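You operate a simulated robot arm through the tools that you are given. There is no shell and no other tool. Be economical: measure what you need, move in short steps, check, and stop when the job is done.

Carry out the task below with a simulated robot arm. There is one attempt and no reset: what you move stays moved.

Task
Take the grey tin and put it on the clear middle of the repair bench. Open the lower table drawer, put the brass weight on the top of the green table away in the inside of the lower table drawer, then shut the drawer. Turn the left knob of the cone shelf to 1. Take the grease tin and leave it on the clear middle of the repair bench. Take the yellow clip from the top of the green cabinet and put it on the middle shelf of the green rack. Take the grey spool on the top of the green table and put it away on the top of the small grey cabinet. Put the 140 m yellow yarn cone from the top of the green table on the third shelf from the top of the grey shelving and the 90 m yellow yarn cone in the small grey tray. Press the zero key three times. Fetch the jar marked "rings" from the top of the green table and stand it on the right part of the pack's top. Take the carton from the top of the green table and put it on the cream notepad. Any order will do. Set down upright: jar.

Only the result counts: the job must be done as asked and must still hold three seconds after the hand-in. Knocking over, shifting, dropping, spilling or breaking anything else fails it.

Robot
A 6-joint arm with a four-finger gripper on a trunk, on a base that drives. Base frame: it is fixed to the floor where the robot stands at the start and does not move with it; the origin is under the middle of the robot, x ahead of it, y to its left, z up; the surface under the hand at the start is at about z = 820. Readings come in mm, rad, newtons and seconds.
With the tool pointing down near the work surface it reaches from about 260 to 680 mm from the robot's upright axis, wherever it stands. Its first joint turns from -2.897 to 2.897 rad. Places, roughly: brass weight [500, 250, 750]; carton [1000, -1250, 750]; clear middle of the repair bench [-1200, -1800, 900]; grease tin [3250, -1750, 750]; grey spool (6x6x6 cm) [700, 400, 800]; grey tin [500, 250, 750]; inside of the lower table drawer [500, -1200, 400]; left knob of the cone shelf [3500, -1200, 1000]; lower table drawer [400, -1200, 500]; middle shelf of the green rack [5000, -1400, 500]; notepad [1000, -750, 750]; orange jar, teal jar [1000, -1250, 750]; right part of the pack's top [3200, 1300, 1200]; small grey tray (24x17x4 cm) [900, -400, 800]; third shelf of the grey shelving [-1500, -300, 900]; top of the small grey cabinet (32x15 cm) [3640, -3640, 1140]; yellow clip (3x3x7 cm) [3600, -3300, 900]; yellow yarn cone [750, -750, 1000]; zero key [3100, 4000, 1300]. Payload 3.43 kg.
The tool frame sits at the grasp point between the pads (the TCP): z along the fingers, y along the line on which they close. The tips reach 30 mm beyond it. Largest opening 120 mm; the body of the gripper starts 85 mm behind the TCP.
Orientation is told as [roll, pitch, yaw] about the base's x, y, z axes, in that order, counted from this pose: with the fingers straight down and closing along the base's y, the tool's x points along the base's -x, its y along +y and its z along -z.

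Tools
- The arm moves only by the tool drive_tool. Its argument "steps" is a list of rows, each a list of 3 entries, a list of its own where there are three numbers: the turn, a rotation vector about the tool's x, y, z in rad, then the shift along the tool's x, y, z in mm, then the finger opening in mm, from 0 to 120. In form: [[[ax, ay, az], [x, y, z], grip], ...]. A call has 1 to 20 rows; each row shifts and turns the commanded pose from where the row before left it, along the tool's axes as they then stand. Each row takes 0.2 s and may step no farther than 50 mm and 0.15 rad from the row before; otherwise, or with a gripper value out of range, the whole call is refused. A pose out of reach is approached as far as the arm can. The call stops where the force on the tool passes 40 N (or 10 N more than at its start, if that is more) or the arm is blocked; 0.2 s more then pass. Each finger halts on what it meets, pressing with about 42 N; the grip force reading is that of the motor and also rises with nothing between the fingers. The clock runs only during rows and for 0.2 s after the last one: add rows that do not move to give the fingers time. It gives the time, the measured TCP pose, the force on the tool (base axes), the opening and the grip force at its end, in the units of the frame above (readings bear some noise), with the torque about the TCP (base axes, N m) and any sound that the robot's microphone picked up, and new pictures: "views" is both (left out), scene, wrist or none.
- Cameras (640 x 400 px; columns grow to the right, rows downward): "scene" is now at [37.8, 107.8, 1673.1]; the picture's right is [-0.48, -0.88, 0.00], its down [-0.77, 0.42, -0.48] and it looks along [0.42, -0.23, -0.88] (base axes); focal length 251 px, centre (320, 200). "wrist" rides on the gripper at [71, -17, -121] in the tool frame; the picture's right is [0.23, 0.97, 0.00], its down [-0.81, 0.19, -0.55] and it looks along [-0.54, 0.13, 0.83] (tool axes); focal length 275 px, centre (320, 200). There is no depth. A picture from a camera that has moved, and an enlarged one, comes with that camera's place and axes in the base frame and with its lens.
- lift_body(by): slides the trunk up (or, below 0, down) by that many mm; the arm and the scene camera ride with it, the base frame stays. It gives what a move gives, with no picture.
- base_move(legs): drives the robot by 1 to 6 legs, each [ahead, left, turn to the left] in mm, mm and rad, along the robot's own axes; the way and the turn of a leg run together, so that a leg with both is an arc; at most 1500 mm and 3.142 rad a leg. The arm and the cameras ride along, it lands a little off, and it stops where it bumps. It gives what a move gives, and a new picture of the scene camera.
- aim_head(pan, tilt): turns the head with the scene camera to pan (to the left, within 2.094 rad either way) and tilt (down, from -0.506 to 1.204), counted from straight ahead of the robot. It gives what a move gives, and a new picture of the scene camera.
- close_up(camera, box): a new picture of the part [left, top, right, bottom] of that camera's present view, enlarged. The clock stands still meanwhile.
- hand_in(): hands the job in; it is judged then, once.

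Go step by step. Nothing tells you exact positions but the pictures and the camera data: compare them with the known pose of the tool, close in by small moves and look again before you grip or let go. The budget is 546 turns and 360 pictures, counting those below and the enlarged ones. Unless the task says otherwise, let go and move clear before handing in.

The tools are called after "Request:" as name(argument=value, ...) on one line, values as JSON. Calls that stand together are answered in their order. drive_tool: Moves the arm, as the interface text tells. Its arguments: {"type":"object","properties":{"steps":{"type":"array","items":{"type":"array"}},"views":{"type":"string","enum":["both","scene","wrist","none"]}},"required":["steps"]} The other tools are called the same way: lift_body (by) slides the trunk up or down; base_move (legs) drives the base; aim_head (pan, tilt) turns the head that bears the scene camera; close_up (camera, box) takes an enlarged picture of a part of a camera's view; hand_in () hands the job in.

At the start:

```text
time: 0.0
eef_pos: [370.8, -172.0, 1068.4]
ee_rot: [-0.002, 0.0, -0.002]
wrist_force: [-0.1, -0.4, 0.8]
ft_torque: [-0.01, 0.01, -0.04]
opening: 119.7
gripper_force: 0.1
trunk travel left (down, up): [-200.0, 240.0]
robot x, y, heading: [-1.7, 1.6, 0.0]
head pan, tilt: [-0.501, 1.068]
```

scene: 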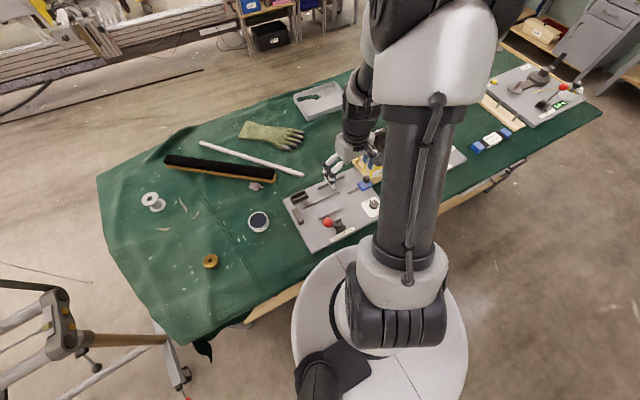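
wrist: 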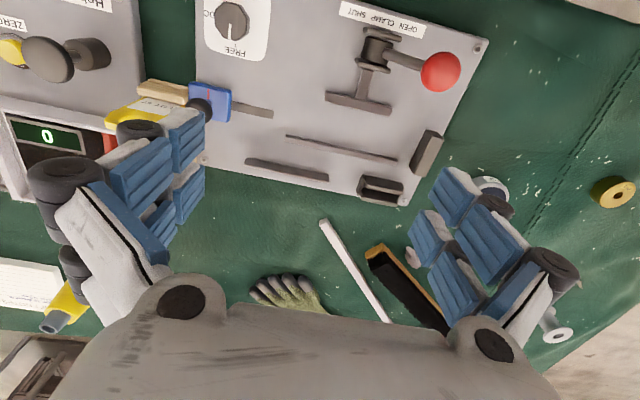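

I see the green table with a board in front of me; the spool, a round tin and a brass ring-like weight lie left. I'll look around first.

Request:
close_up(camera="scene", box=[90, 100, 330, 280])

Request:
aim_head(pan=-1.0, tilt=0.7)

Request:
aim_head(pan=0.0, tilt=0.3)

Request:
aim_head(pan=-2.0, tilt=0.4)

Request:
aim_head(pan=1.3, tilt=0.3)

```text
2.22 times, centred on (210, 190) of scene
camera zoom: at [37.8, 107.8, 1673.1], right [-0.48, -0.88, 0.0], down [-0.77, 0.42, -0.48], along [0.42, -0.23, -0.88], focal length 558 px, centre (564, 222)
```

zoom: 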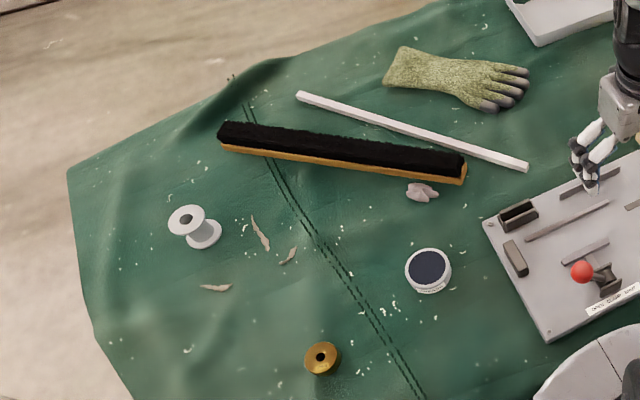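

```text
time: 0.9
eef_pos: [371.7, -172.8, 1068.2]
ee_rot: [0.001, -0.001, -0.001]
wrist_force: [-0.6, -0.7, -0.6]
ft_torque: [-0.02, 0.02, 0.02]
opening: 120.2
gripper_force: 0.1
trunk travel left (down, up): [-200.0, 240.0]
robot x, y, heading: [-0.4, -0.8, -0.0]
head pan, tilt: [-1.0, 0.7]
camera scene: at [26.5, 67.7, 1701.0], right [-0.84, -0.54, 0.0], down [-0.35, 0.54, -0.76], along [0.41, -0.64, -0.64], focal length 251 px, centre (320, 200)
```

scene: 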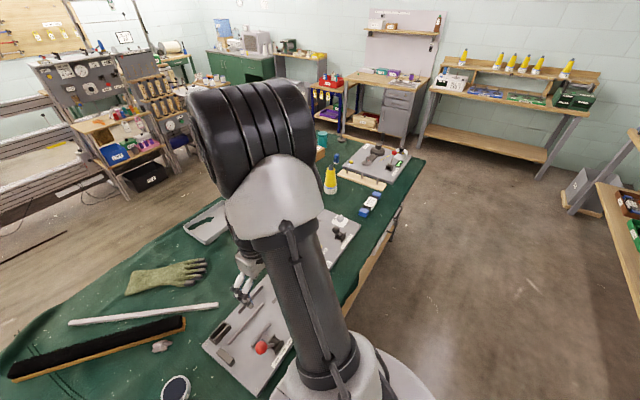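

```text
time: 2.2
eef_pos: [371.5, -171.9, 1069.9]
ee_rot: [0.0, -0.001, 0.0]
wrist_force: [0.1, 0.3, 0.1]
ft_torque: [-0.03, -0.04, 0.0]
opening: 119.7
gripper_force: 0.0
trunk travel left (down, up): [-200.0, 240.0]
robot x, y, heading: [-0.7, -1.6, 0.0]
head pan, tilt: [0.0, 0.3]
camera scene: at [73.9, 139.0, 1737.1], right [0.0, -1.0, 0.0], down [-0.3, 0.0, -0.96], along [0.96, 0.0, -0.3], focal length 251 px, centre (320, 200)
```

scene: 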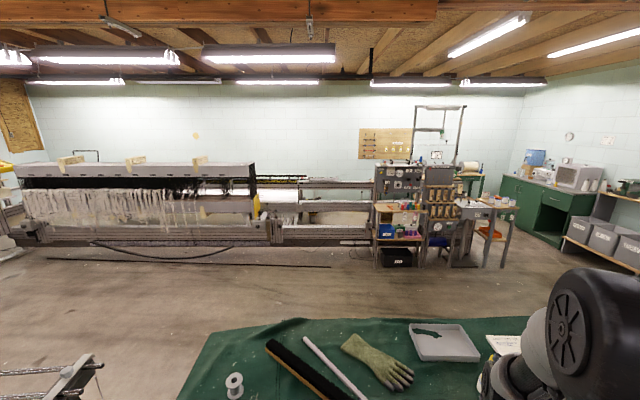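

```text
time: 4.1
eef_pos: [371.3, -171.7, 1070.5]
ee_rot: [0.001, -0.002, -0.002]
wrist_force: [0.7, -0.3, -0.4]
ft_torque: [-0.01, -0.02, -0.03]
opening: 120.2
gripper_force: 0.0
trunk travel left (down, up): [-200.0, 240.0]
robot x, y, heading: [0.6, 0.2, -0.005]
head pan, tilt: [-2.0, 0.4]
camera scene: at [-58.0, 54.8, 1727.9], right [-0.91, 0.42, 0.0], down [0.16, 0.35, -0.92], along [-0.38, -0.84, -0.39], focal length 251 px, centre (320, 200)
```

scene: 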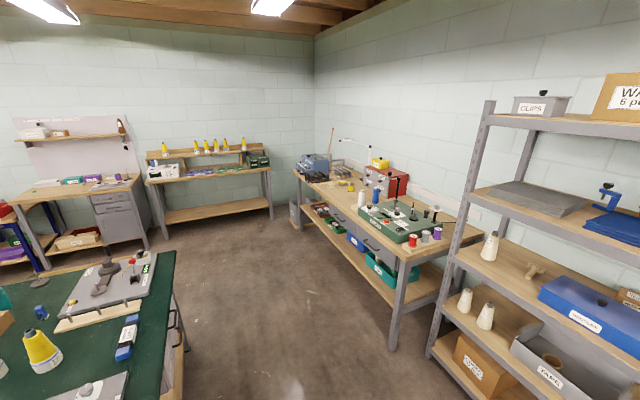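

```text
time: 6.9
eef_pos: [370.9, -172.6, 1068.5]
ee_rot: [-0.001, 0.001, -0.001]
wrist_force: [0.3, 0.4, 0.3]
ft_torque: [0.0, 0.0, -0.01]
opening: 120.0
gripper_force: 0.1
trunk travel left (down, up): [-200.0, 240.0]
robot x, y, heading: [-2.3, 0.9, -0.003]
head pan, tilt: [1.3, 0.3]
camera scene: at [5.5, 229.1, 1737.1], right [0.96, -0.27, 0.0], down [-0.08, -0.28, -0.96], along [0.26, 0.92, -0.3], focal length 251 px, centre (320, 200)
```

scene: 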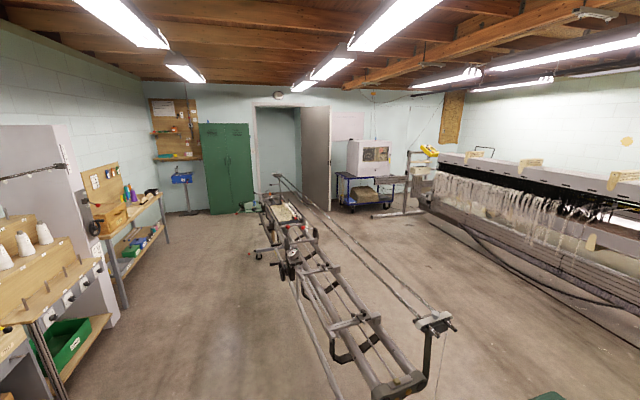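

The grey tin looks to be near [484,128], the weight near [425,331], the spool near [758,460]. I move over the tin to measure more exactly.

Request:
drive_tool(steps=[[[0, 0, 0], [-16, 43, 10], 120], [[0, 0, 0], [-16, 43, 10], 120], [[0, 0, 0], [-16, 43, 10], 120], [[0, 0, 0], [-16, 43, 10], 120], [[0, 0, 0], [-16, 43, 10], 120], [[0, 0, 0], [-16, 43, 10], 120], [[0, 0, 0], [-16, 43, 10], 120], [[0, 0, 0], [0, 0, 0], 120]], views="wrist")

Request:
aim_head(pan=0.5, tilt=1.0)

```text
time: 8.7
eef_pos: [483.8, 127.4, 999.1]
ee_rot: [0.001, -0.001, 0.001]
wrist_force: [0.6, -1.3, -0.2]
ft_torque: [0.05, 0.02, 0.0]
opening: 119.8
gripper_force: 0.0
trunk travel left (down, up): [-200.0, 240.0]
robot x, y, heading: [1.0, 5.7, -0.001]
head pan, tilt: [1.3, 0.3]
camera wrist: at [412.4, 110.5, 1119.0], right [-0.23, 0.97, 0.0], down [0.81, 0.19, 0.55], along [0.54, 0.13, -0.83], focal length 275 px, centre (320, 200)
```

wrist: 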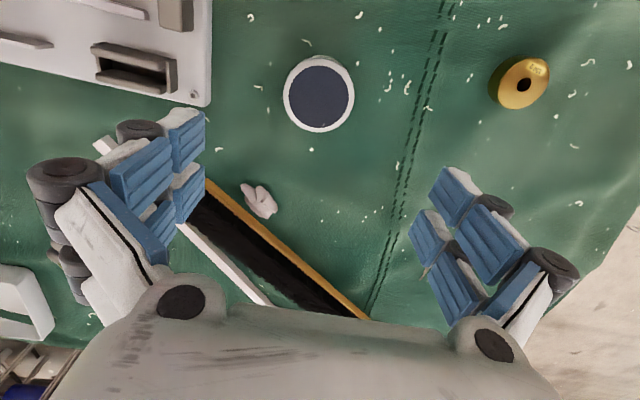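

```text
time: 9.9
eef_pos: [484.2, 128.6, 998.0]
ee_rot: [0.0, 0.0, 0.0]
wrist_force: [-0.2, -0.8, -0.2]
ft_torque: [0.01, 0.02, -0.03]
opening: 120.1
gripper_force: 0.1
trunk travel left (down, up): [-200.0, 240.0]
robot x, y, heading: [0.3, 0.3, 0.003]
head pan, tilt: [0.499, 1.0]
camera scene: at [41.6, 172.5, 1677.7], right [0.48, -0.88, 0.0], down [-0.74, -0.4, -0.54], along [0.47, 0.26, -0.84], focal length 251 px, centre (320, 200)
```

scene: 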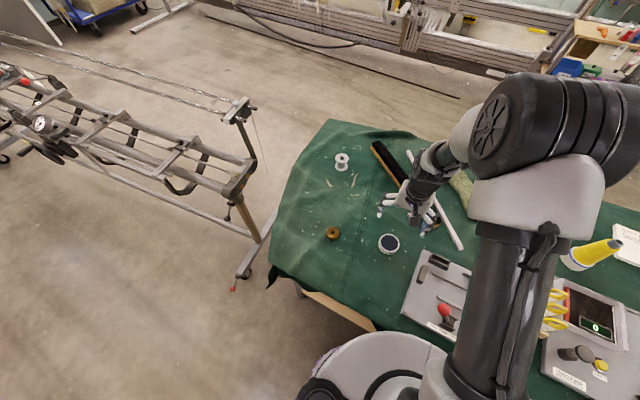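

The tin's top is at about z=826 at [476,127], and the weight at [420,330]. I'll descend over the tin partway and check.

Request:
drive_tool(steps=[[[0, 0, 0], [8, -1, 30], 120], [[0, 0, 0], [0, 0, 35], 120], [[0, 0, 0], [0, 0, 35], 120], [[0, 0, 0], [0, 0, 35], 120], [[0, 0, 0], [0, 0, 30], 120], [[0, 0, 0], [0, 0, 0], 120]], views="both")

Request:
close_up(camera="scene", box=[330, 190, 450, 270])

```text
time: 11.3
eef_pos: [474.1, 127.9, 834.5]
ee_rot: [0.001, 0.001, 0.0]
wrist_force: [0.3, -0.1, 0.4]
ft_torque: [0.0, 0.0, 0.0]
opening: 119.8
gripper_force: 0.1
trunk travel left (down, up): [-200.0, 240.0]
robot x, y, heading: [-2.4, -1.9, -0.002]
head pan, tilt: [0.499, 1.0]
camera scene: at [41.5, 172.4, 1677.7], right [0.48, -0.88, 0.0], down [-0.74, -0.4, -0.54], along [0.47, 0.26, -0.84], focal length 251 px, centre (320, 200)
camera wrist: at [403.6, 110.7, 953.5], right [-0.23, 0.97, 0.0], down [0.81, 0.19, 0.55], along [0.54, 0.13, -0.83], focal length 275 px, centre (320, 200)
```

scene: 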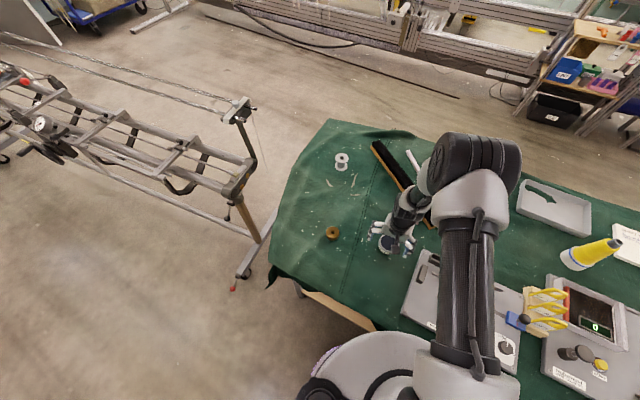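
wrist: 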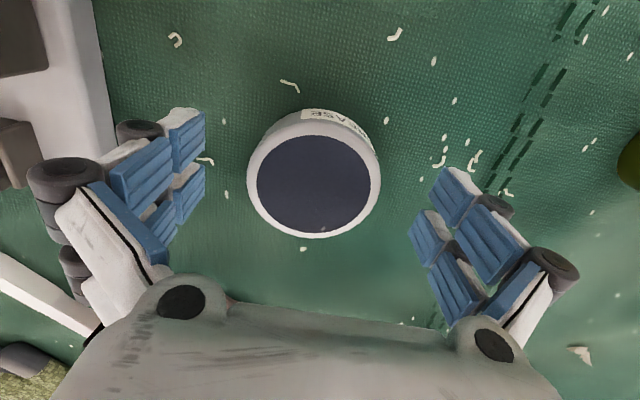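

```text
5.00 times, centred on (390, 230) of scene
camera zoom: at [41.5, 172.4, 1677.7], right [0.48, -0.88, 0.0], down [-0.74, -0.4, -0.54], along [0.47, 0.26, -0.84], focal length 1256 px, centre (-30, 50)
```

zoom: 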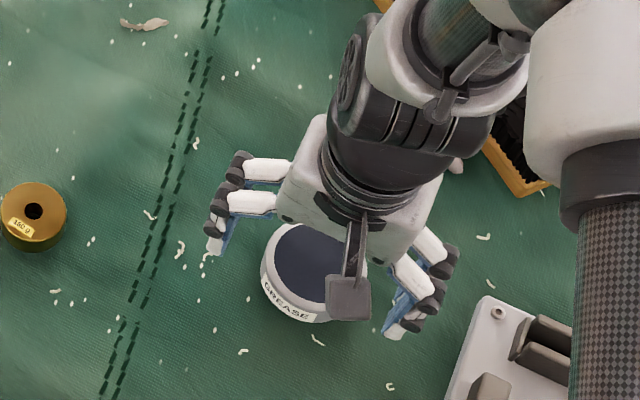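

The tin here is labelled "GREASE", so I'll check what tin stands at [3250,-1750] before lifting it.

Request:
aim_head(pan=-0.4, tilt=0.3)

Request:
close_up(camera="scene", box=[220, 100, 460, 250])

```text
time: 12.5
eef_pos: [475.3, 128.6, 834.3]
ee_rot: [-0.001, 0.0, 0.001]
wrist_force: [0.7, 0.6, 0.6]
ft_torque: [0.03, -0.01, 0.0]
opening: 120.0
gripper_force: 0.1
trunk travel left (down, up): [-200.0, 240.0]
robot x, y, heading: [-2.0, 1.6, 0.002]
head pan, tilt: [-0.4, 0.3]
camera scene: at [66.6, 102.8, 1737.1], right [-0.39, -0.92, 0.0], down [-0.27, 0.12, -0.96], along [0.88, -0.37, -0.3], focal length 251 px, centre (320, 200)
```

scene: 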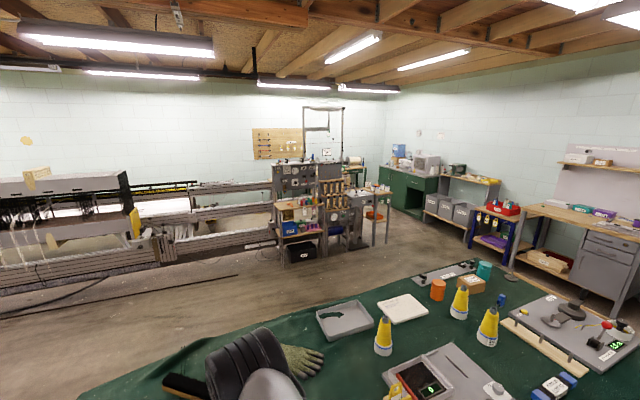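

```text
2.67 times, centred on (340, 175) of scene
camera zoom: at [66.6, 102.8, 1737.1], right [-0.39, -0.92, 0.0], down [-0.27, 0.12, -0.96], along [0.88, -0.37, -0.3], focal length 670 px, centre (267, 267)
```

zoom: 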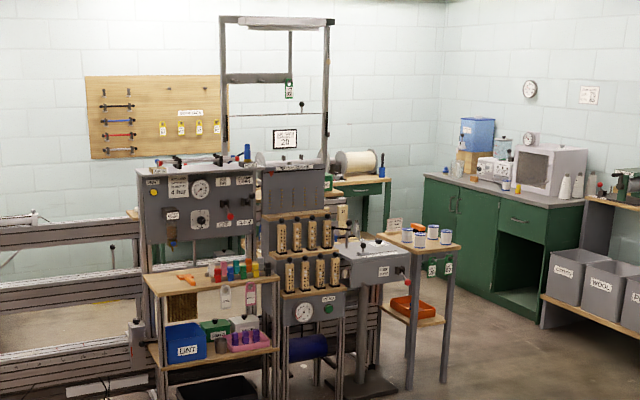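

A separate group of labelled tins stands at the small table over there, so this one is the grey tin. I lower and grip.

Request:
drive_tool(steps=[[[0, 0, 0], [0, -3, 10], 120], [[0, 0, 0], [0, 0, 12], 120], [[0, 0, 0], [0, 0, 0], 60], [[0, 0, 0], [0, 0, 0], 60], [[0, 0, 0], [0, 0, 0], 60], [[0, 0, 0], [0, 0, 0], 60]], views="wrist")

```text
time: 13.7
eef_pos: [475.7, 121.5, 818.6]
ee_rot: [0.0, -0.007, 0.0]
wrist_force: [-6.2, -20.3, 56.2]
ft_torque: [-2.15, 1.07, 0.0]
opening: 101.0
gripper_force: 40.4
trunk travel left (down, up): [-200.0, 240.0]
robot x, y, heading: [-0.8, -0.3, -0.001]
head pan, tilt: [-0.4, 0.3]
stopped in row 6: the force on the tool passed its limit at 44 N (the readings are from after the stop); the commanded pose is now the measured one
camera wrist: at [404.2, 103.9, 938.3], right [-0.23, 0.97, 0.0], down [0.81, 0.19, 0.56], along [0.54, 0.13, -0.83], focal length 275 px, centre (320, 200)
```

wrist: 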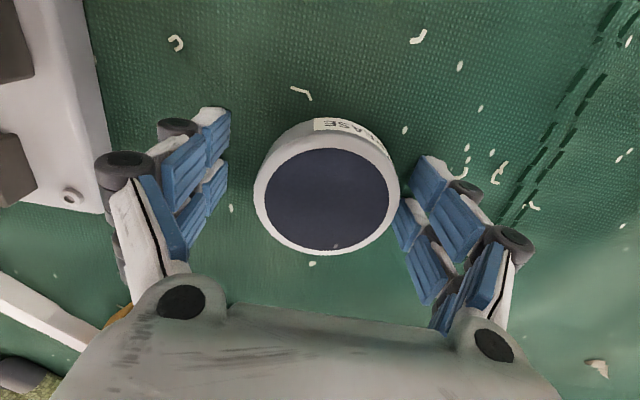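

The fingertips touch the table (surface about z=790). I raise a little and close again.

Request:
drive_tool(steps=[[[0, 0, 0], [0, 0, -6], 100], [[0, 0, 0], [0, 4, 0], 100], [[0, 0, 0], [0, 0, 0], 60], [[0, 0, 0], [0, 0, 0], 60], [[0, 0, 0], [0, 0, 0], 60], [[0, 0, 0], [0, 0, 0], 60]], views="wrist")

```text
time: 15.1
eef_pos: [477.8, 121.2, 826.2]
ee_rot: [0.001, -0.005, -0.006]
wrist_force: [-7.0, -29.5, 61.9]
ft_torque: [-2.78, 1.39, 0.24]
opening: 72.1
gripper_force: 45.3
trunk travel left (down, up): [-200.0, 240.0]
robot x, y, heading: [-3.0, 0.2, 0.001]
head pan, tilt: [-0.4, 0.3]
stopped in row 6: the force on the tool passed its limit at 74 N (the readings are from after the stop); the commanded pose is now the measured one
camera wrist: at [405.5, 103.4, 946.3], right [-0.23, 0.97, 0.0], down [0.81, 0.19, 0.56], along [0.54, 0.13, -0.83], focal length 275 px, centre (320, 200)
```

wrist: 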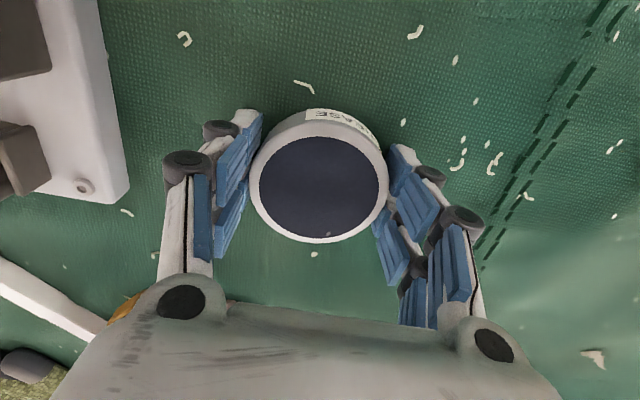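

Opening 72 matches the tin's width; the left finger still presses on something. I lift a few mm and read the forces.

Request:
drive_tool(steps=[[[0, 0, 0], [0, 0, -4], 60], [[0, 0, 0], [0, 0, -4], 60], [[0, 0, 0], [0, 0, 0], 60]], views="wrist")

```text
time: 15.9
eef_pos: [477.9, 127.7, 828.5]
ee_rot: [0.001, -0.004, -0.002]
wrist_force: [0.6, -0.5, 0.3]
ft_torque: [-0.03, 0.01, -0.01]
opening: 71.4
gripper_force: 42.0
trunk travel left (down, up): [-200.0, 240.0]
robot x, y, heading: [-1.5, -0.4, -0.005]
head pan, tilt: [-0.4, 0.3]
camera wrist: at [407.1, 109.7, 948.2], right [-0.23, 0.97, 0.0], down [0.81, 0.19, 0.56], along [0.54, 0.13, -0.83], focal length 275 px, centre (320, 200)
```

wrist: 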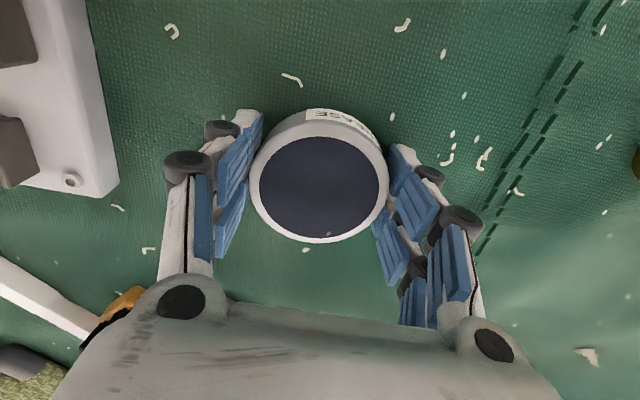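

The tin seems gripped. I lift it well clear and turn the head to look.

Request:
drive_tool(steps=[[[0, 0, 0], [0, 0, -40], 60], [[0, 0, 0], [0, 0, -40], 60], [[0, 0, 0], [0, 0, -40], 60], [[0, 0, 0], [20, 0, -40], 60], [[0, 0, 0], [40, 0, -40], 60], [[0, 0, 0], [40, 0, -40], 60], [[0, 0, 0], [0, 0, 0], 60]], views="wrist")

Request:
aim_head(pan=-2.09, tilt=0.7)

```text
refused: row 5 steps farther than a row can; nothing moved
```

```text
time: 17.6
eef_pos: [478.0, 127.3, 829.0]
ee_rot: [0.0, -0.004, -0.001]
wrist_force: [-0.9, -0.7, 0.1]
ft_torque: [-0.01, -0.02, -0.01]
opening: 71.3
gripper_force: 42.2
trunk travel left (down, up): [-200.0, 240.0]
robot x, y, heading: [3.2, 2.1, 0.001]
head pan, tilt: [-2.089, 0.7]
camera scene: at [-61.1, 64.9, 1701.0], right [-0.87, 0.5, 0.0], down [0.32, 0.56, -0.77], along [-0.38, -0.66, -0.64], focal length 251 px, centre (320, 200)
```

scene: 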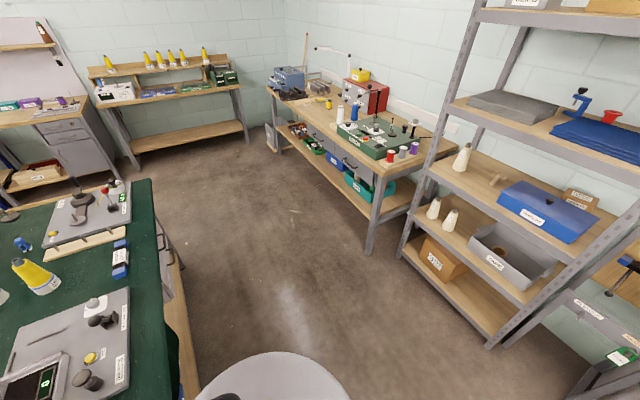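

The repair bench's front edge runs at about x=-900 and its middle is near [-1200,-1800]. I lift the tin, then drive there.

Request:
drive_tool(steps=[[[0, 0, 0], [0, 0, -40], 60], [[0, 0, 0], [0, 0, -40], 60], [[0, 0, 0], [0, 0, -40], 60], [[0, 0, 0], [20, 0, -40], 60], [[0, 0, 0], [30, -20, -30], 60], [[0, 0, 0], [30, -20, -30], 60], [[0, 0, 0], [30, -20, -30], 60], [[0, 0, 0], [0, -30, -10], 60], [[0, 0, 0], [0, -30, 0], 60], [[0, 0, 0], [0, 0, 0], 60]], views="wrist")

Request:
base_move(legs=[[-400, 0, 0], [0, -900, 0], [0, -850, 0], [0, 0, 3.14]])

```text
time: 19.8
eef_pos: [365.8, 7.0, 1088.3]
ee_rot: [0.001, -0.002, -0.002]
wrist_force: [1.1, -0.2, -0.7]
ft_torque: [-0.01, 0.0, 0.02]
opening: 60.2
gripper_force: 0.1
trunk travel left (down, up): [-200.0, 240.0]
robot x, y, heading: [-0.0, -2.2, -0.0]
head pan, tilt: [-2.089, 0.7]
camera wrist: at [295.4, -11.1, 1209.6], right [-0.23, 0.97, 0.0], down [0.81, 0.19, 0.56], along [0.54, 0.13, -0.83], focal length 275 px, centre (320, 200)
```

wrist: 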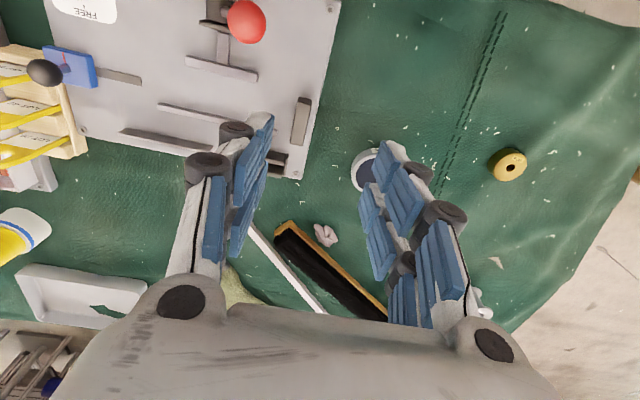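

```text
time: 38.1
eef_pos: [-762.5, -1763.0, 1090.2]
ee_rot: [-0.001, -0.004, -3.128]
wrist_force: [-0.3, -0.3, 0.2]
ft_torque: [0.0, 0.01, -0.01]
opening: 59.8
gripper_force: 0.1
trunk travel left (down, up): [-200.0, 240.0]
robot x, y, heading: [-395.5, -1749.3, -3.127]
head pan, tilt: [-2.089, 0.7]
camera scene: at [-332.6, -1817.1, 1701.0], right [0.88, -0.48, 0.0], down [-0.31, -0.56, -0.76], along [0.37, 0.67, -0.64], focal length 251 px, centre (320, 200)
```

scene: 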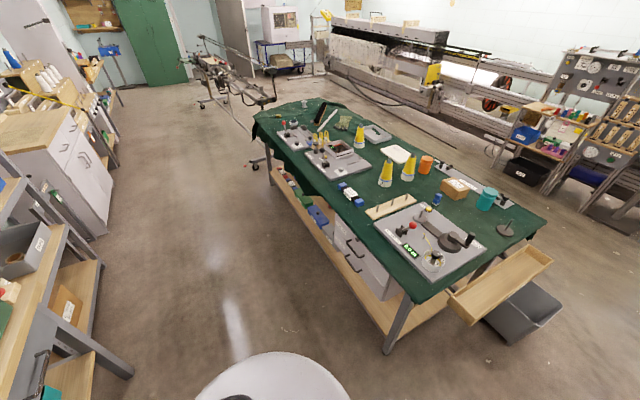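

The tin slipped out when lifted (opening fell to 60) and is still on the table. While here I'll scout the bench, then go back.

Request:
aim_head(pan=0.0, tilt=0.8)

```text
time: 40.1
eef_pos: [-763.2, -1763.2, 1090.3]
ee_rot: [-0.001, -0.003, -3.127]
wrist_force: [0.0, -0.4, 0.0]
ft_torque: [-0.01, -0.02, -0.04]
opening: 60.0
gripper_force: 0.1
trunk travel left (down, up): [-200.0, 240.0]
robot x, y, heading: [-396.6, -1750.1, -3.125]
head pan, tilt: [0.0, 0.799]
camera scene: at [-454.3, -1892.4, 1692.8], right [-0.01, 1.0, 0.0], down [0.72, 0.01, -0.7], along [-0.7, -0.01, -0.72], focal length 251 px, centre (320, 200)
```

scene: 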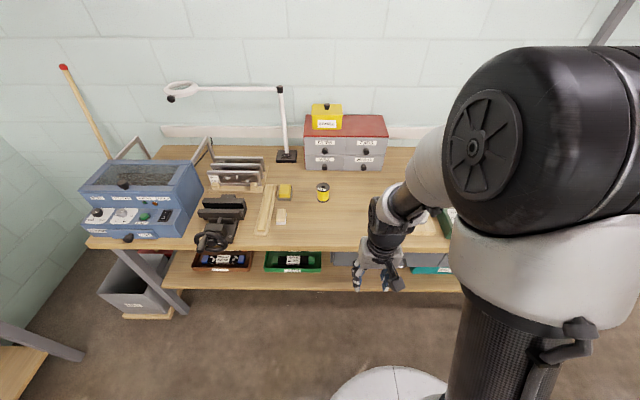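

The clear middle is around [-1170,-1770] on a top at about z≈880. I return to the table for the tin.

Request:
base_move(legs=[[0, 0, -3.125], [0, 1300, 0], [400, 490, 0]])

```text
time: 57.0
eef_pos: [321.8, 48.0, 1089.5]
ee_rot: [0.001, -0.001, 0.024]
wrist_force: [-0.7, -0.3, -0.7]
ft_torque: [0.01, 0.02, 0.0]
opening: 60.1
gripper_force: 0.0
trunk travel left (down, up): [-200.0, 240.0]
robot x, y, heading: [-47.4, 31.4, 0.023]
head pan, tilt: [0.0, 0.799]
camera scene: at [12.1, 172.8, 1692.7], right [0.02, -1.0, 0.0], down [-0.72, -0.02, -0.7], along [0.7, 0.02, -0.72], focal length 251 px, centre (320, 200)
```

scene: 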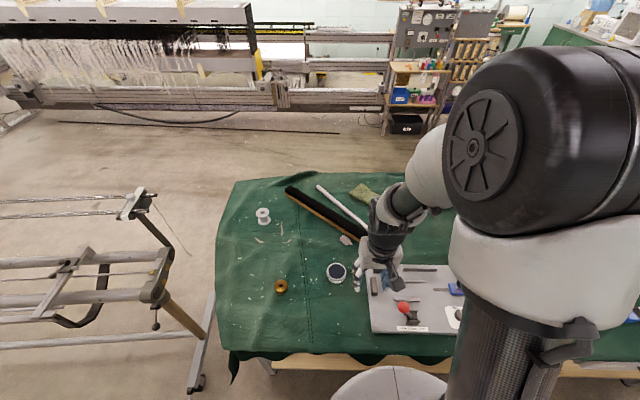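

The tin is still at about [476,126]. I move over it and descend, fingers open.

Request:
drive_tool(steps=[[[0, 0, 0], [-30, 15, 20], 120], [[0, 0, 0], [-30, 15, 30], 120], [[0, 0, 0], [-30, 15, 30], 120], [[0, 0, 0], [-30, 15, 30], 120], [[0, 0, 0], [-35, 14, 30], 120], [[0, 0, 0], [0, 0, 40], 120], [[0, 0, 0], [0, 0, 40], 120], [[0, 0, 0], [0, 0, 30], 120], [[0, 0, 0], [0, 0, 0], 120]], views="wrist")

```text
time: 59.0
eef_pos: [474.9, 125.6, 840.2]
ee_rot: [0.001, -0.005, 0.024]
wrist_force: [1.0, -0.8, -0.1]
ft_torque: [-0.01, 0.03, 0.0]
opening: 120.0
gripper_force: 0.0
trunk travel left (down, up): [-200.0, 240.0]
robot x, y, heading: [-43.2, 27.9, 0.023]
head pan, tilt: [0.0, 0.799]
camera wrist: at [403.9, 106.1, 959.7], right [-0.25, 0.97, 0.0], down [0.8, 0.21, 0.56], along [0.54, 0.14, -0.83], focal length 275 px, centre (320, 200)
```

wrist: 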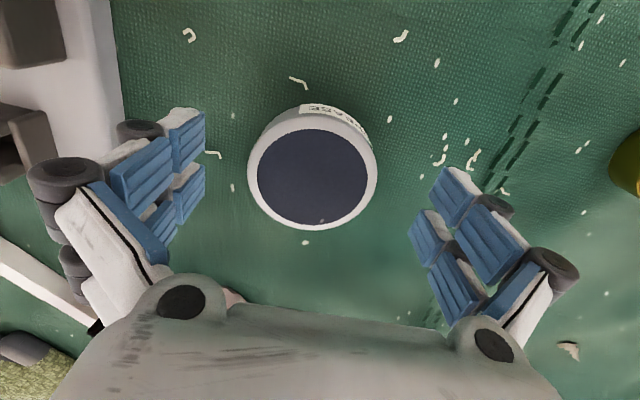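

The tin is about 5 mm off to the -y side. I correct, lower to 826, then close slowly.

Request:
drive_tool(steps=[[[0, 0, 0], [0, -5, 8], 120], [[0, 0, 0], [0, 0, 6], 120], [[0, 0, 0], [0, 0, 0], 100], [[0, 0, 0], [0, 0, 0], 85], [[0, 0, 0], [0, 0, 0], 75], [[0, 0, 0], [0, 0, 0], 60], [[0, 0, 0], [0, 0, 0], 60]], views="wrist")

```text
time: 60.6
eef_pos: [474.8, 121.6, 826.3]
ee_rot: [-0.001, -0.006, 0.025]
wrist_force: [0.5, 0.3, 6.8]
ft_torque: [-0.1, 0.15, 0.03]
opening: 71.9
gripper_force: 26.5
trunk travel left (down, up): [-200.0, 240.0]
robot x, y, heading: [-48.0, 35.8, 0.03]
head pan, tilt: [0.0, 0.799]
camera wrist: at [404.0, 101.4, 946.6], right [-0.25, 0.97, 0.0], down [0.8, 0.21, 0.56], along [0.54, 0.14, -0.83], focal length 275 px, centre (320, 200)
```

wrist: 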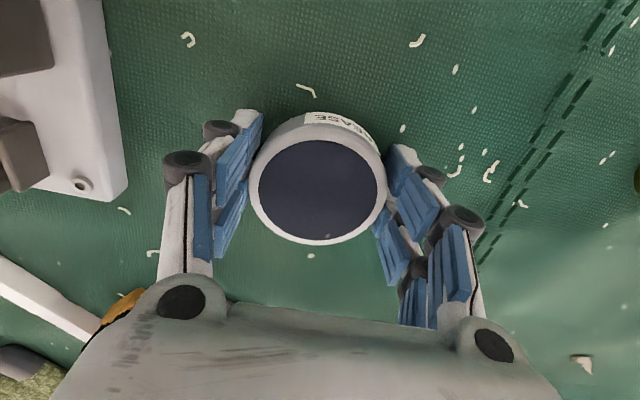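

Gripped with little side force. I lift slowly and check that it holds.

Request:
drive_tool(steps=[[[0, 0, 0], [0, 0, 0], 40], [[0, 0, 0], [0, 0, 0], 40], [[0, 0, 0], [0, 0, -3], 40], [[0, 0, 0], [0, 0, -5], 40], [[0, 0, 0], [0, 0, -7], 40], [[0, 0, 0], [0, 0, -10], 40], [[0, 0, 0], [0, 0, -10], 40], [[0, 0, 0], [0, 0, 0], 40]], views="wrist")

```text
time: 62.4
eef_pos: [474.9, 120.6, 861.6]
ee_rot: [-0.001, -0.004, 0.026]
wrist_force: [0.1, -1.4, -3.5]
ft_torque: [-0.02, -0.02, -0.01]
opening: 71.5
gripper_force: 41.7
trunk travel left (down, up): [-200.0, 240.0]
robot x, y, heading: [-46.8, 33.4, 0.027]
head pan, tilt: [0.0, 0.799]
camera wrist: at [403.7, 101.4, 981.1], right [-0.25, 0.97, 0.0], down [0.8, 0.21, 0.56], along [0.54, 0.14, -0.83], focal length 275 px, centre (320, 200)
```

wrist: 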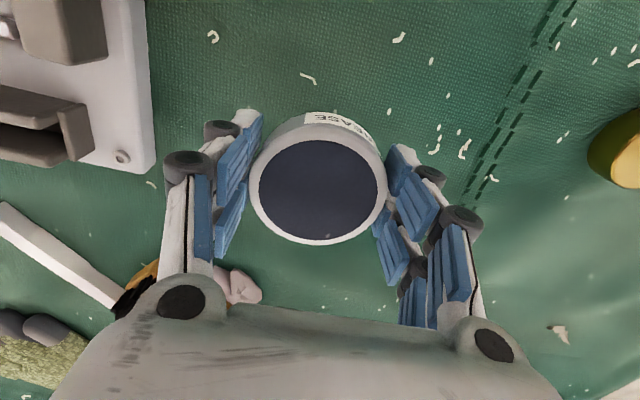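

It holds. I raise it gently and retract, then check before driving.

Request:
drive_tool(steps=[[[0, 0, 0], [0, 0, -15], 40], [[0, 0, 0], [0, 0, -20], 40], [[0, 0, 0], [0, 0, -25], 40], [[0, 0, 0], [0, 0, -25], 40], [[0, 0, 0], [10, -5, -25], 40], [[0, 0, 0], [15, -10, -25], 40], [[0, 0, 0], [20, -15, -25], 40], [[0, 0, 0], [20, -15, -20], 40], [[0, 0, 0], [20, -15, -20], 40], [[0, 0, 0], [20, -15, -20], 40], [[0, 0, 0], [10, -10, -10], 40], [[0, 0, 0], [0, 0, 0], 40]], views="wrist")

```text
time: 65.0
eef_pos: [360.7, 31.2, 1090.3]
ee_rot: [-0.001, -0.002, 0.024]
wrist_force: [0.2, -0.1, -3.0]
ft_torque: [0.0, 0.04, 0.01]
opening: 71.0
gripper_force: 42.5
trunk travel left (down, up): [-200.0, 240.0]
robot x, y, heading: [-47.1, 32.3, 0.023]
head pan, tilt: [0.0, 0.799]
camera wrist: at [289.6, 12.9, 1210.6], right [-0.25, 0.97, 0.0], down [0.8, 0.21, 0.56], along [0.54, 0.14, -0.83], focal length 275 px, centre (320, 200)
```

wrist: 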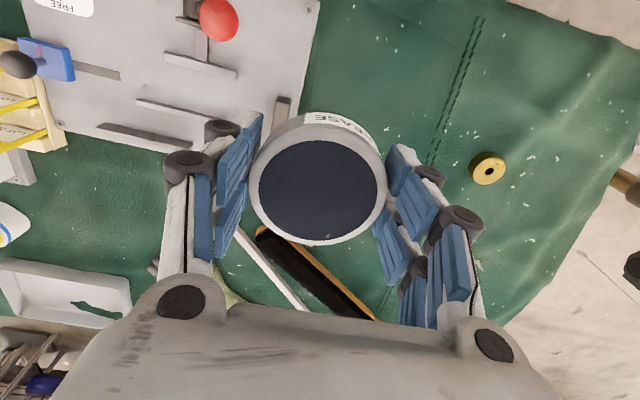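

Secure. Now I drive to the bench.

Request:
base_move(legs=[[-350, 0, 0], [0, -900, 0], [0, -890, 0], [0, 0, 3.115], [220, 0, 0]])

```text
time: 84.5
eef_pos: [-985.5, -1754.5, 1090.2]
ee_rot: [0.0, -0.004, 3.134]
wrist_force: [0.2, -0.9, -3.1]
ft_torque: [-0.02, -0.07, 0.02]
opening: 71.7
gripper_force: 42.3
trunk travel left (down, up): [-200.0, 240.0]
robot x, y, heading: [-576.6, -1767.3, 3.137]
head pan, tilt: [0.0, 0.799]
camera scene: at [-641.2, -1908.4, 1692.7], right [0.01, 1.0, 0.0], down [0.72, 0.0, -0.7], along [-0.7, 0.0, -0.72], focal length 251 px, centre (320, 200)
```

scene: 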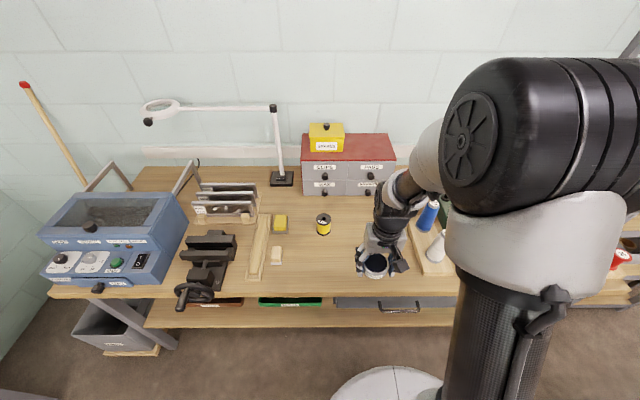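

The clear area spans about x -1350..-1030, y -1860..-1600. I'll set this tin at about [-1210,-1740], leaving room in front for the second.

Request:
drive_tool(steps=[[[0, 0, 0], [-35, -2, 0], 40], [[0, 0, 0], [-38, -2, 5], 40], [[0, 0, 0], [-38, -2, 15], 40], [[0, 0, 0], [-38, -2, 25], 40], [[0, 0, 0], [-38, -2, 25], 40], [[0, 0, 0], [-38, -2, 25], 40], [[0, 0, 0], [0, 0, 25], 40], [[0, 0, 0], [0, 0, 20], 40], [[0, 0, 0], [0, 0, 0], 40]])

```text
time: 86.5
eef_pos: [-1210.4, -1742.4, 952.5]
ee_rot: [-0.001, -0.003, 3.136]
wrist_force: [0.3, -0.4, -2.7]
ft_torque: [-0.01, -0.01, 0.06]
opening: 71.6
gripper_force: 41.7
trunk travel left (down, up): [-200.0, 240.0]
robot x, y, heading: [-579.4, -1769.5, 3.133]
head pan, tilt: [0.0, 0.799]
camera scene: at [-639.5, -1908.4, 1692.8], right [0.01, 1.0, 0.0], down [0.72, 0.0, -0.7], along [-0.7, 0.0, -0.72], focal length 251 px, centre (320, 200)
camera wrist: at [-1138.0, -1726.7, 1071.4], right [0.22, -0.97, 0.0], down [-0.81, -0.19, 0.56], along [-0.54, -0.12, -0.83], focal length 275 px, centre (320, 200)
```

scene: 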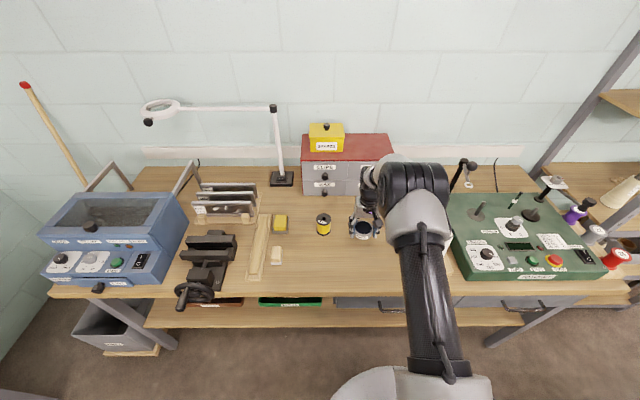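
wrist: 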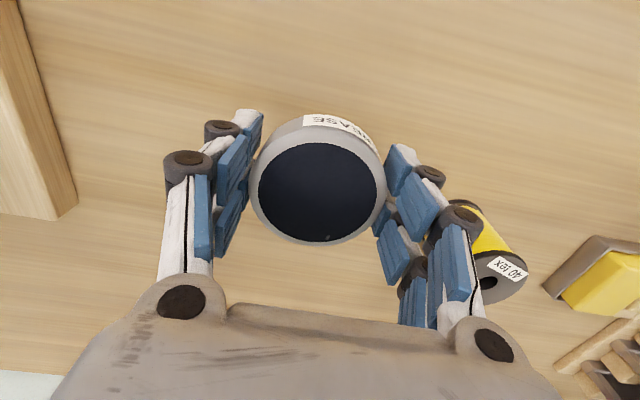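

Clear around it. I lower in small steps until contact.

Request:
drive_tool(steps=[[[0, 0, 0], [0, 0, 15], 40], [[0, 0, 0], [0, 0, 10], 40], [[0, 0, 0], [0, 0, 5], 40], [[0, 0, 0], [0, 0, 4], 40], [[0, 0, 0], [0, 0, 4], 40], [[0, 0, 0], [0, 0, 0], 40]], views="none")

```text
time: 87.9
eef_pos: [-1209.8, -1742.7, 914.2]
ee_rot: [0.001, -0.003, 3.136]
wrist_force: [0.2, -0.6, -3.2]
ft_torque: [0.01, 0.0, -0.01]
opening: 71.6
gripper_force: 42.2
trunk travel left (down, up): [-200.0, 240.0]
robot x, y, heading: [-576.9, -1764.1, 3.138]
head pan, tilt: [0.0, 0.799]
```

Request:
drive_tool(steps=[[[0, 0, 0], [0, 0, 3], 40], [[0, 0, 0], [0, 0, 3], 40], [[0, 0, 0], [0, 0, 2], 40], [[0, 0, 0], [0, 0, 0], 40]], views="none")

```text
time: 88.9
eef_pos: [-1209.7, -1741.7, 903.3]
ee_rot: [0.002, -0.002, 3.136]
wrist_force: [-1.1, 1.1, -2.9]
ft_torque: [-0.02, -0.03, 0.01]
opening: 71.6
gripper_force: 42.1
trunk travel left (down, up): [-200.0, 240.0]
robot x, y, heading: [-577.4, -1772.8, 3.131]
head pan, tilt: [0.0, 0.799]
```

No contact yet; I continue down in 2 mm steps.

Request:
drive_tool(steps=[[[0, 0, 0], [0, 0, 2], 40], [[0, 0, 0], [0, 0, 2], 40], [[0, 0, 0], [0, 0, 2], 40], [[0, 0, 0], [0, 0, 0], 40]], views="wrist")

Request:
close_up(camera="scene", box=[300, 180, 420, 255])

```text
time: 89.9
eef_pos: [-1209.7, -1741.6, 899.1]
ee_rot: [0.0, -0.001, 3.136]
wrist_force: [0.4, 0.0, -2.7]
ft_torque: [0.0, -0.05, 0.01]
opening: 71.9
gripper_force: 41.7
trunk travel left (down, up): [-200.0, 240.0]
robot x, y, heading: [-582.1, -1769.6, 3.134]
head pan, tilt: [0.0, 0.799]
camera wrist: at [-1138.4, -1726.4, 1019.2], right [0.22, -0.97, 0.0], down [-0.81, -0.19, 0.56], along [-0.54, -0.12, -0.83], focal length 275 px, centre (320, 200)
```

wrist: 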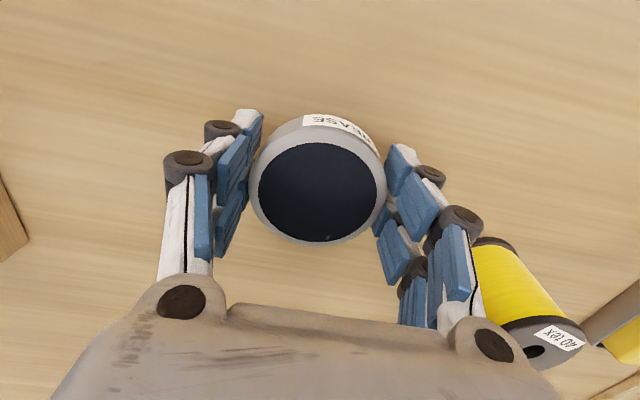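

```text
5.33 times, centred on (360, 218) of scene
camera zoom: at [-639.9, -1908.4, 1692.7], right [0.01, 1.0, 0.0], down [0.72, 0.0, -0.7], along [-0.7, 0.0, -0.72], focal length 1340 px, centre (107, 107)
```

zoom: 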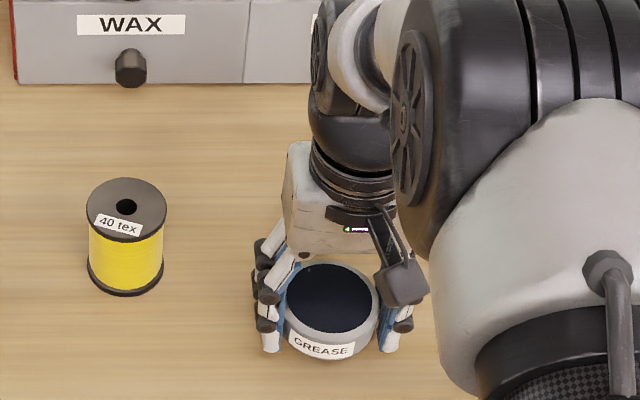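

Nearly down. I continue in 1.5 mm steps.

Request:
drive_tool(steps=[[[0, 0, 0], [0, 0, 1.5], 40], [[0, 0, 0], [0, 0, 1.5], 40], [[0, 0, 0], [0, 0, 1.5], 40], [[0, 0, 0], [0, 0, 0], 40]], views="none")

```text
time: 90.9
eef_pos: [-1210.6, -1741.8, 894.8]
ee_rot: [0.0, -0.003, 3.135]
wrist_force: [-0.2, 0.3, -2.5]
ft_torque: [-0.02, 0.0, 0.02]
opening: 71.7
gripper_force: 42.3
trunk travel left (down, up): [-200.0, 240.0]
robot x, y, heading: [-580.5, -1771.6, 3.138]
head pan, tilt: [0.0, 0.799]
```

Request:
drive_tool(steps=[[[0, 0, 0], [0, 0, 1.5], 40], [[0, 0, 0], [0, 0, 1.5], 40], [[0, 0, 0], [0, 0, 1.5], 40], [[0, 0, 0], [0, 0, 1.5], 40], [[0, 0, 0], [0, 0, 0], 40]], views="none")

```text
time: 92.1
eef_pos: [-1211.0, -1742.3, 889.2]
ee_rot: [0.002, -0.006, 3.135]
wrist_force: [0.6, -0.1, -2.6]
ft_torque: [0.0, -0.03, 0.0]
opening: 71.8
gripper_force: 41.7
trunk travel left (down, up): [-200.0, 240.0]
robot x, y, heading: [-581.7, -1766.7, 3.134]
head pan, tilt: [0.0, 0.799]
```

Request:
drive_tool(steps=[[[0, 0, 0], [0, 0, 2], 40], [[0, 0, 0], [0, 0, 2], 40], [[0, 0, 0], [0, 0, 2], 40], [[0, 0, 0], [0, 0, 2], 40], [[0, 0, 0], [0, 0, 0], 40]], views="wrist")

```text
time: 93.3
eef_pos: [-1212.4, -1742.0, 887.1]
ee_rot: [0.0, -0.012, 3.135]
wrist_force: [8.4, -0.8, 17.3]
ft_torque: [-0.09, -0.8, -0.01]
opening: 72.1
gripper_force: 42.3
trunk travel left (down, up): [-200.0, 240.0]
robot x, y, heading: [-579.6, -1771.0, 3.133]
head pan, tilt: [0.0, 0.799]
stopped in row 5: the force on the tool passed its limit at 41 N (the readings are from after the stop); the commanded pose is now the measured one
camera wrist: at [-1138.2, -1726.4, 1006.2], right [0.22, -0.97, 0.0], down [-0.81, -0.19, 0.56], along [-0.55, -0.12, -0.83], focal length 275 px, centre (320, 200)
```

wrist: 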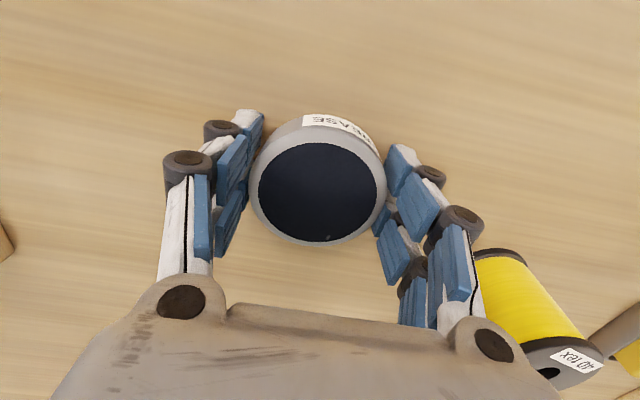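

Contact: the tin is on the bench. I release and rise straight up.

Request:
drive_tool(steps=[[[0, 0, 0], [0, 0, -1], 90], [[0, 0, 0], [0, 0, 0], 110], [[0, 0, 0], [0, 0, 0], 110], [[0, 0, 0], [0, 0, 0], 110], [[0, 0, 0], [0, 0, -30], 110], [[0, 0, 0], [0, 0, -40], 110], [[0, 0, 0], [0, 0, -40], 110], [[0, 0, 0], [30, 0, -40], 110], [[0, 0, 0], [40, 0, -20], 110], [[0, 0, 0], [45, 0, -20], 110], [[0, 0, 0], [45, 0, 0], 110], [[0, 0, 0], [45, 0, 0], 110]], views="scene")

```text
time: 95.9
eef_pos: [-1004.9, -1744.0, 1074.5]
ee_rot: [0.0, -0.013, 3.134]
wrist_force: [0.1, -0.1, -0.7]
ft_torque: [-0.04, 0.05, -0.02]
opening: 110.1
gripper_force: 0.2
trunk travel left (down, up): [-200.0, 240.0]
robot x, y, heading: [-578.3, -1764.9, 3.13]
head pan, tilt: [0.0, 0.799]
camera scene: at [-637.9, -1908.4, 1692.9], right [0.01, 1.0, 0.0], down [0.72, 0.0, -0.7], along [-0.7, 0.0, -0.72], focal length 251 px, centre (320, 200)
```

scene: 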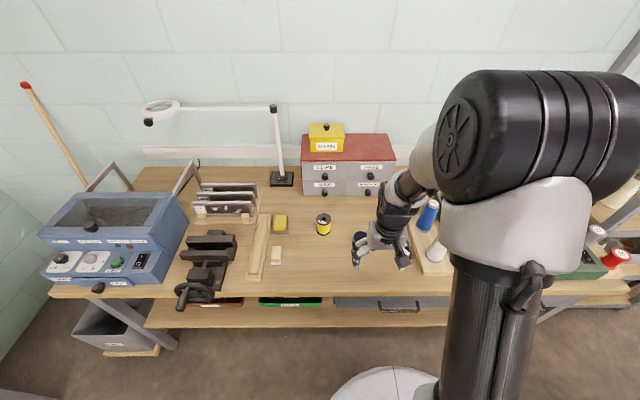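

The tin is placed. Next the drawer: I back off, turn to the green table and look at the drawers.

Request:
base_move(legs=[[-280, 0, 0], [0, 0, 3.14], [0, 570, 0]])

Request:
aim_head(pan=0.1, tilt=0.9)

```text
time: 108.1
eef_pos: [120.5, -1215.8, 1073.6]
ee_rot: [-0.001, -0.01, 0.017]
wrist_force: [-0.4, -0.2, -0.1]
ft_torque: [0.01, 0.0, -0.02]
opening: 110.1
gripper_force: 0.0
trunk travel left (down, up): [-200.0, 240.0]
robot x, y, heading: [-306.7, -1203.2, 0.012]
head pan, tilt: [0.0, 0.799]
camera scene: at [-249.4, -1060.2, 1692.7], right [0.02, -1.0, 0.0], down [-0.72, -0.01, -0.7], along [0.7, 0.01, -0.72], focal length 251 px, centre (320, 200)
```

scene: 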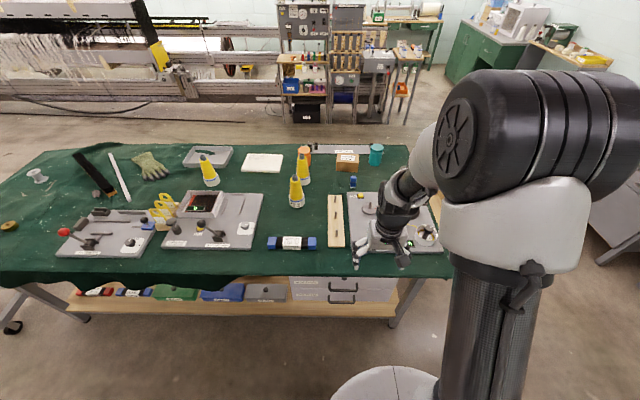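

```text
time: 108.8
eef_pos: [121.1, -1216.6, 1073.0]
ee_rot: [-0.001, -0.01, 0.015]
wrist_force: [0.4, -0.2, 0.1]
ft_torque: [-0.02, -0.02, 0.02]
opening: 110.3
gripper_force: 0.0
trunk travel left (down, up): [-200.0, 240.0]
robot x, y, heading: [-306.2, -1202.5, 0.015]
head pan, tilt: [0.099, 0.901]
camera scene: at [-255.1, -1053.7, 1684.9], right [0.11, -0.99, 0.0], down [-0.78, -0.09, -0.62], along [0.62, 0.07, -0.78], focal length 251 px, centre (320, 200)
```

scene: 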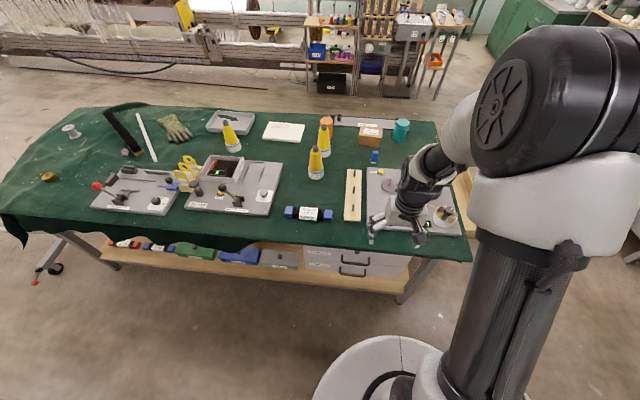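

I see two stacked drawers with bar handles. I'll zoom in on the drawers and on the cones/jars.

Request:
close_up(camera="scene", box=[290, 230, 420, 310])

Request:
close_up(camera="scene", box=[200, 100, 430, 240])

```text
4.92 times, centred on (355, 270) of scene
camera zoom: at [-255.1, -1053.7, 1684.9], right [0.11, -0.99, 0.0], down [-0.78, -0.09, -0.62], along [0.62, 0.07, -0.78], focal length 1237 px, centre (148, -145)
```

zoom: 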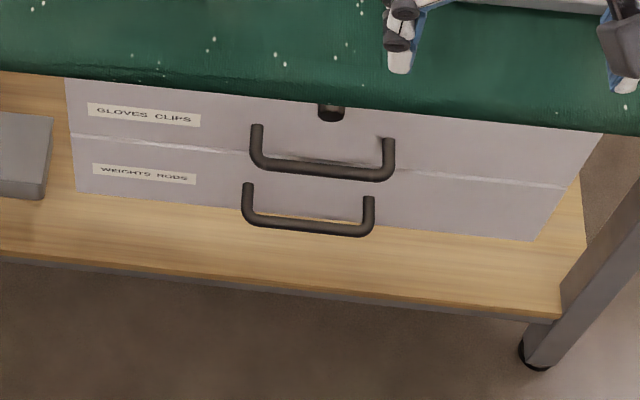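

```text
2.78 times, centred on (315, 170) of scene
camera zoom: at [-255.1, -1053.7, 1684.9], right [0.11, -0.99, 0.0], down [-0.78, -0.09, -0.62], along [0.62, 0.07, -0.78], focal length 699 px, centre (334, 284)
```

zoom: 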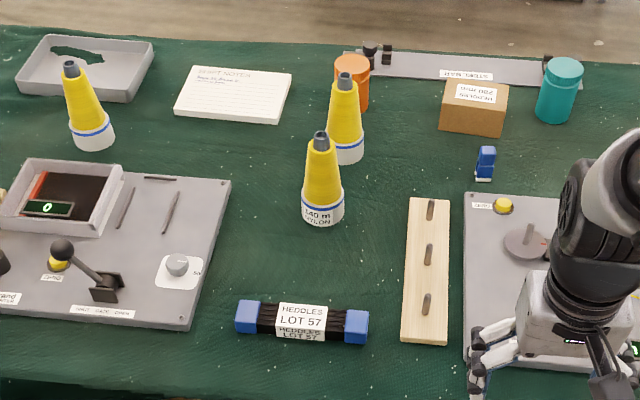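

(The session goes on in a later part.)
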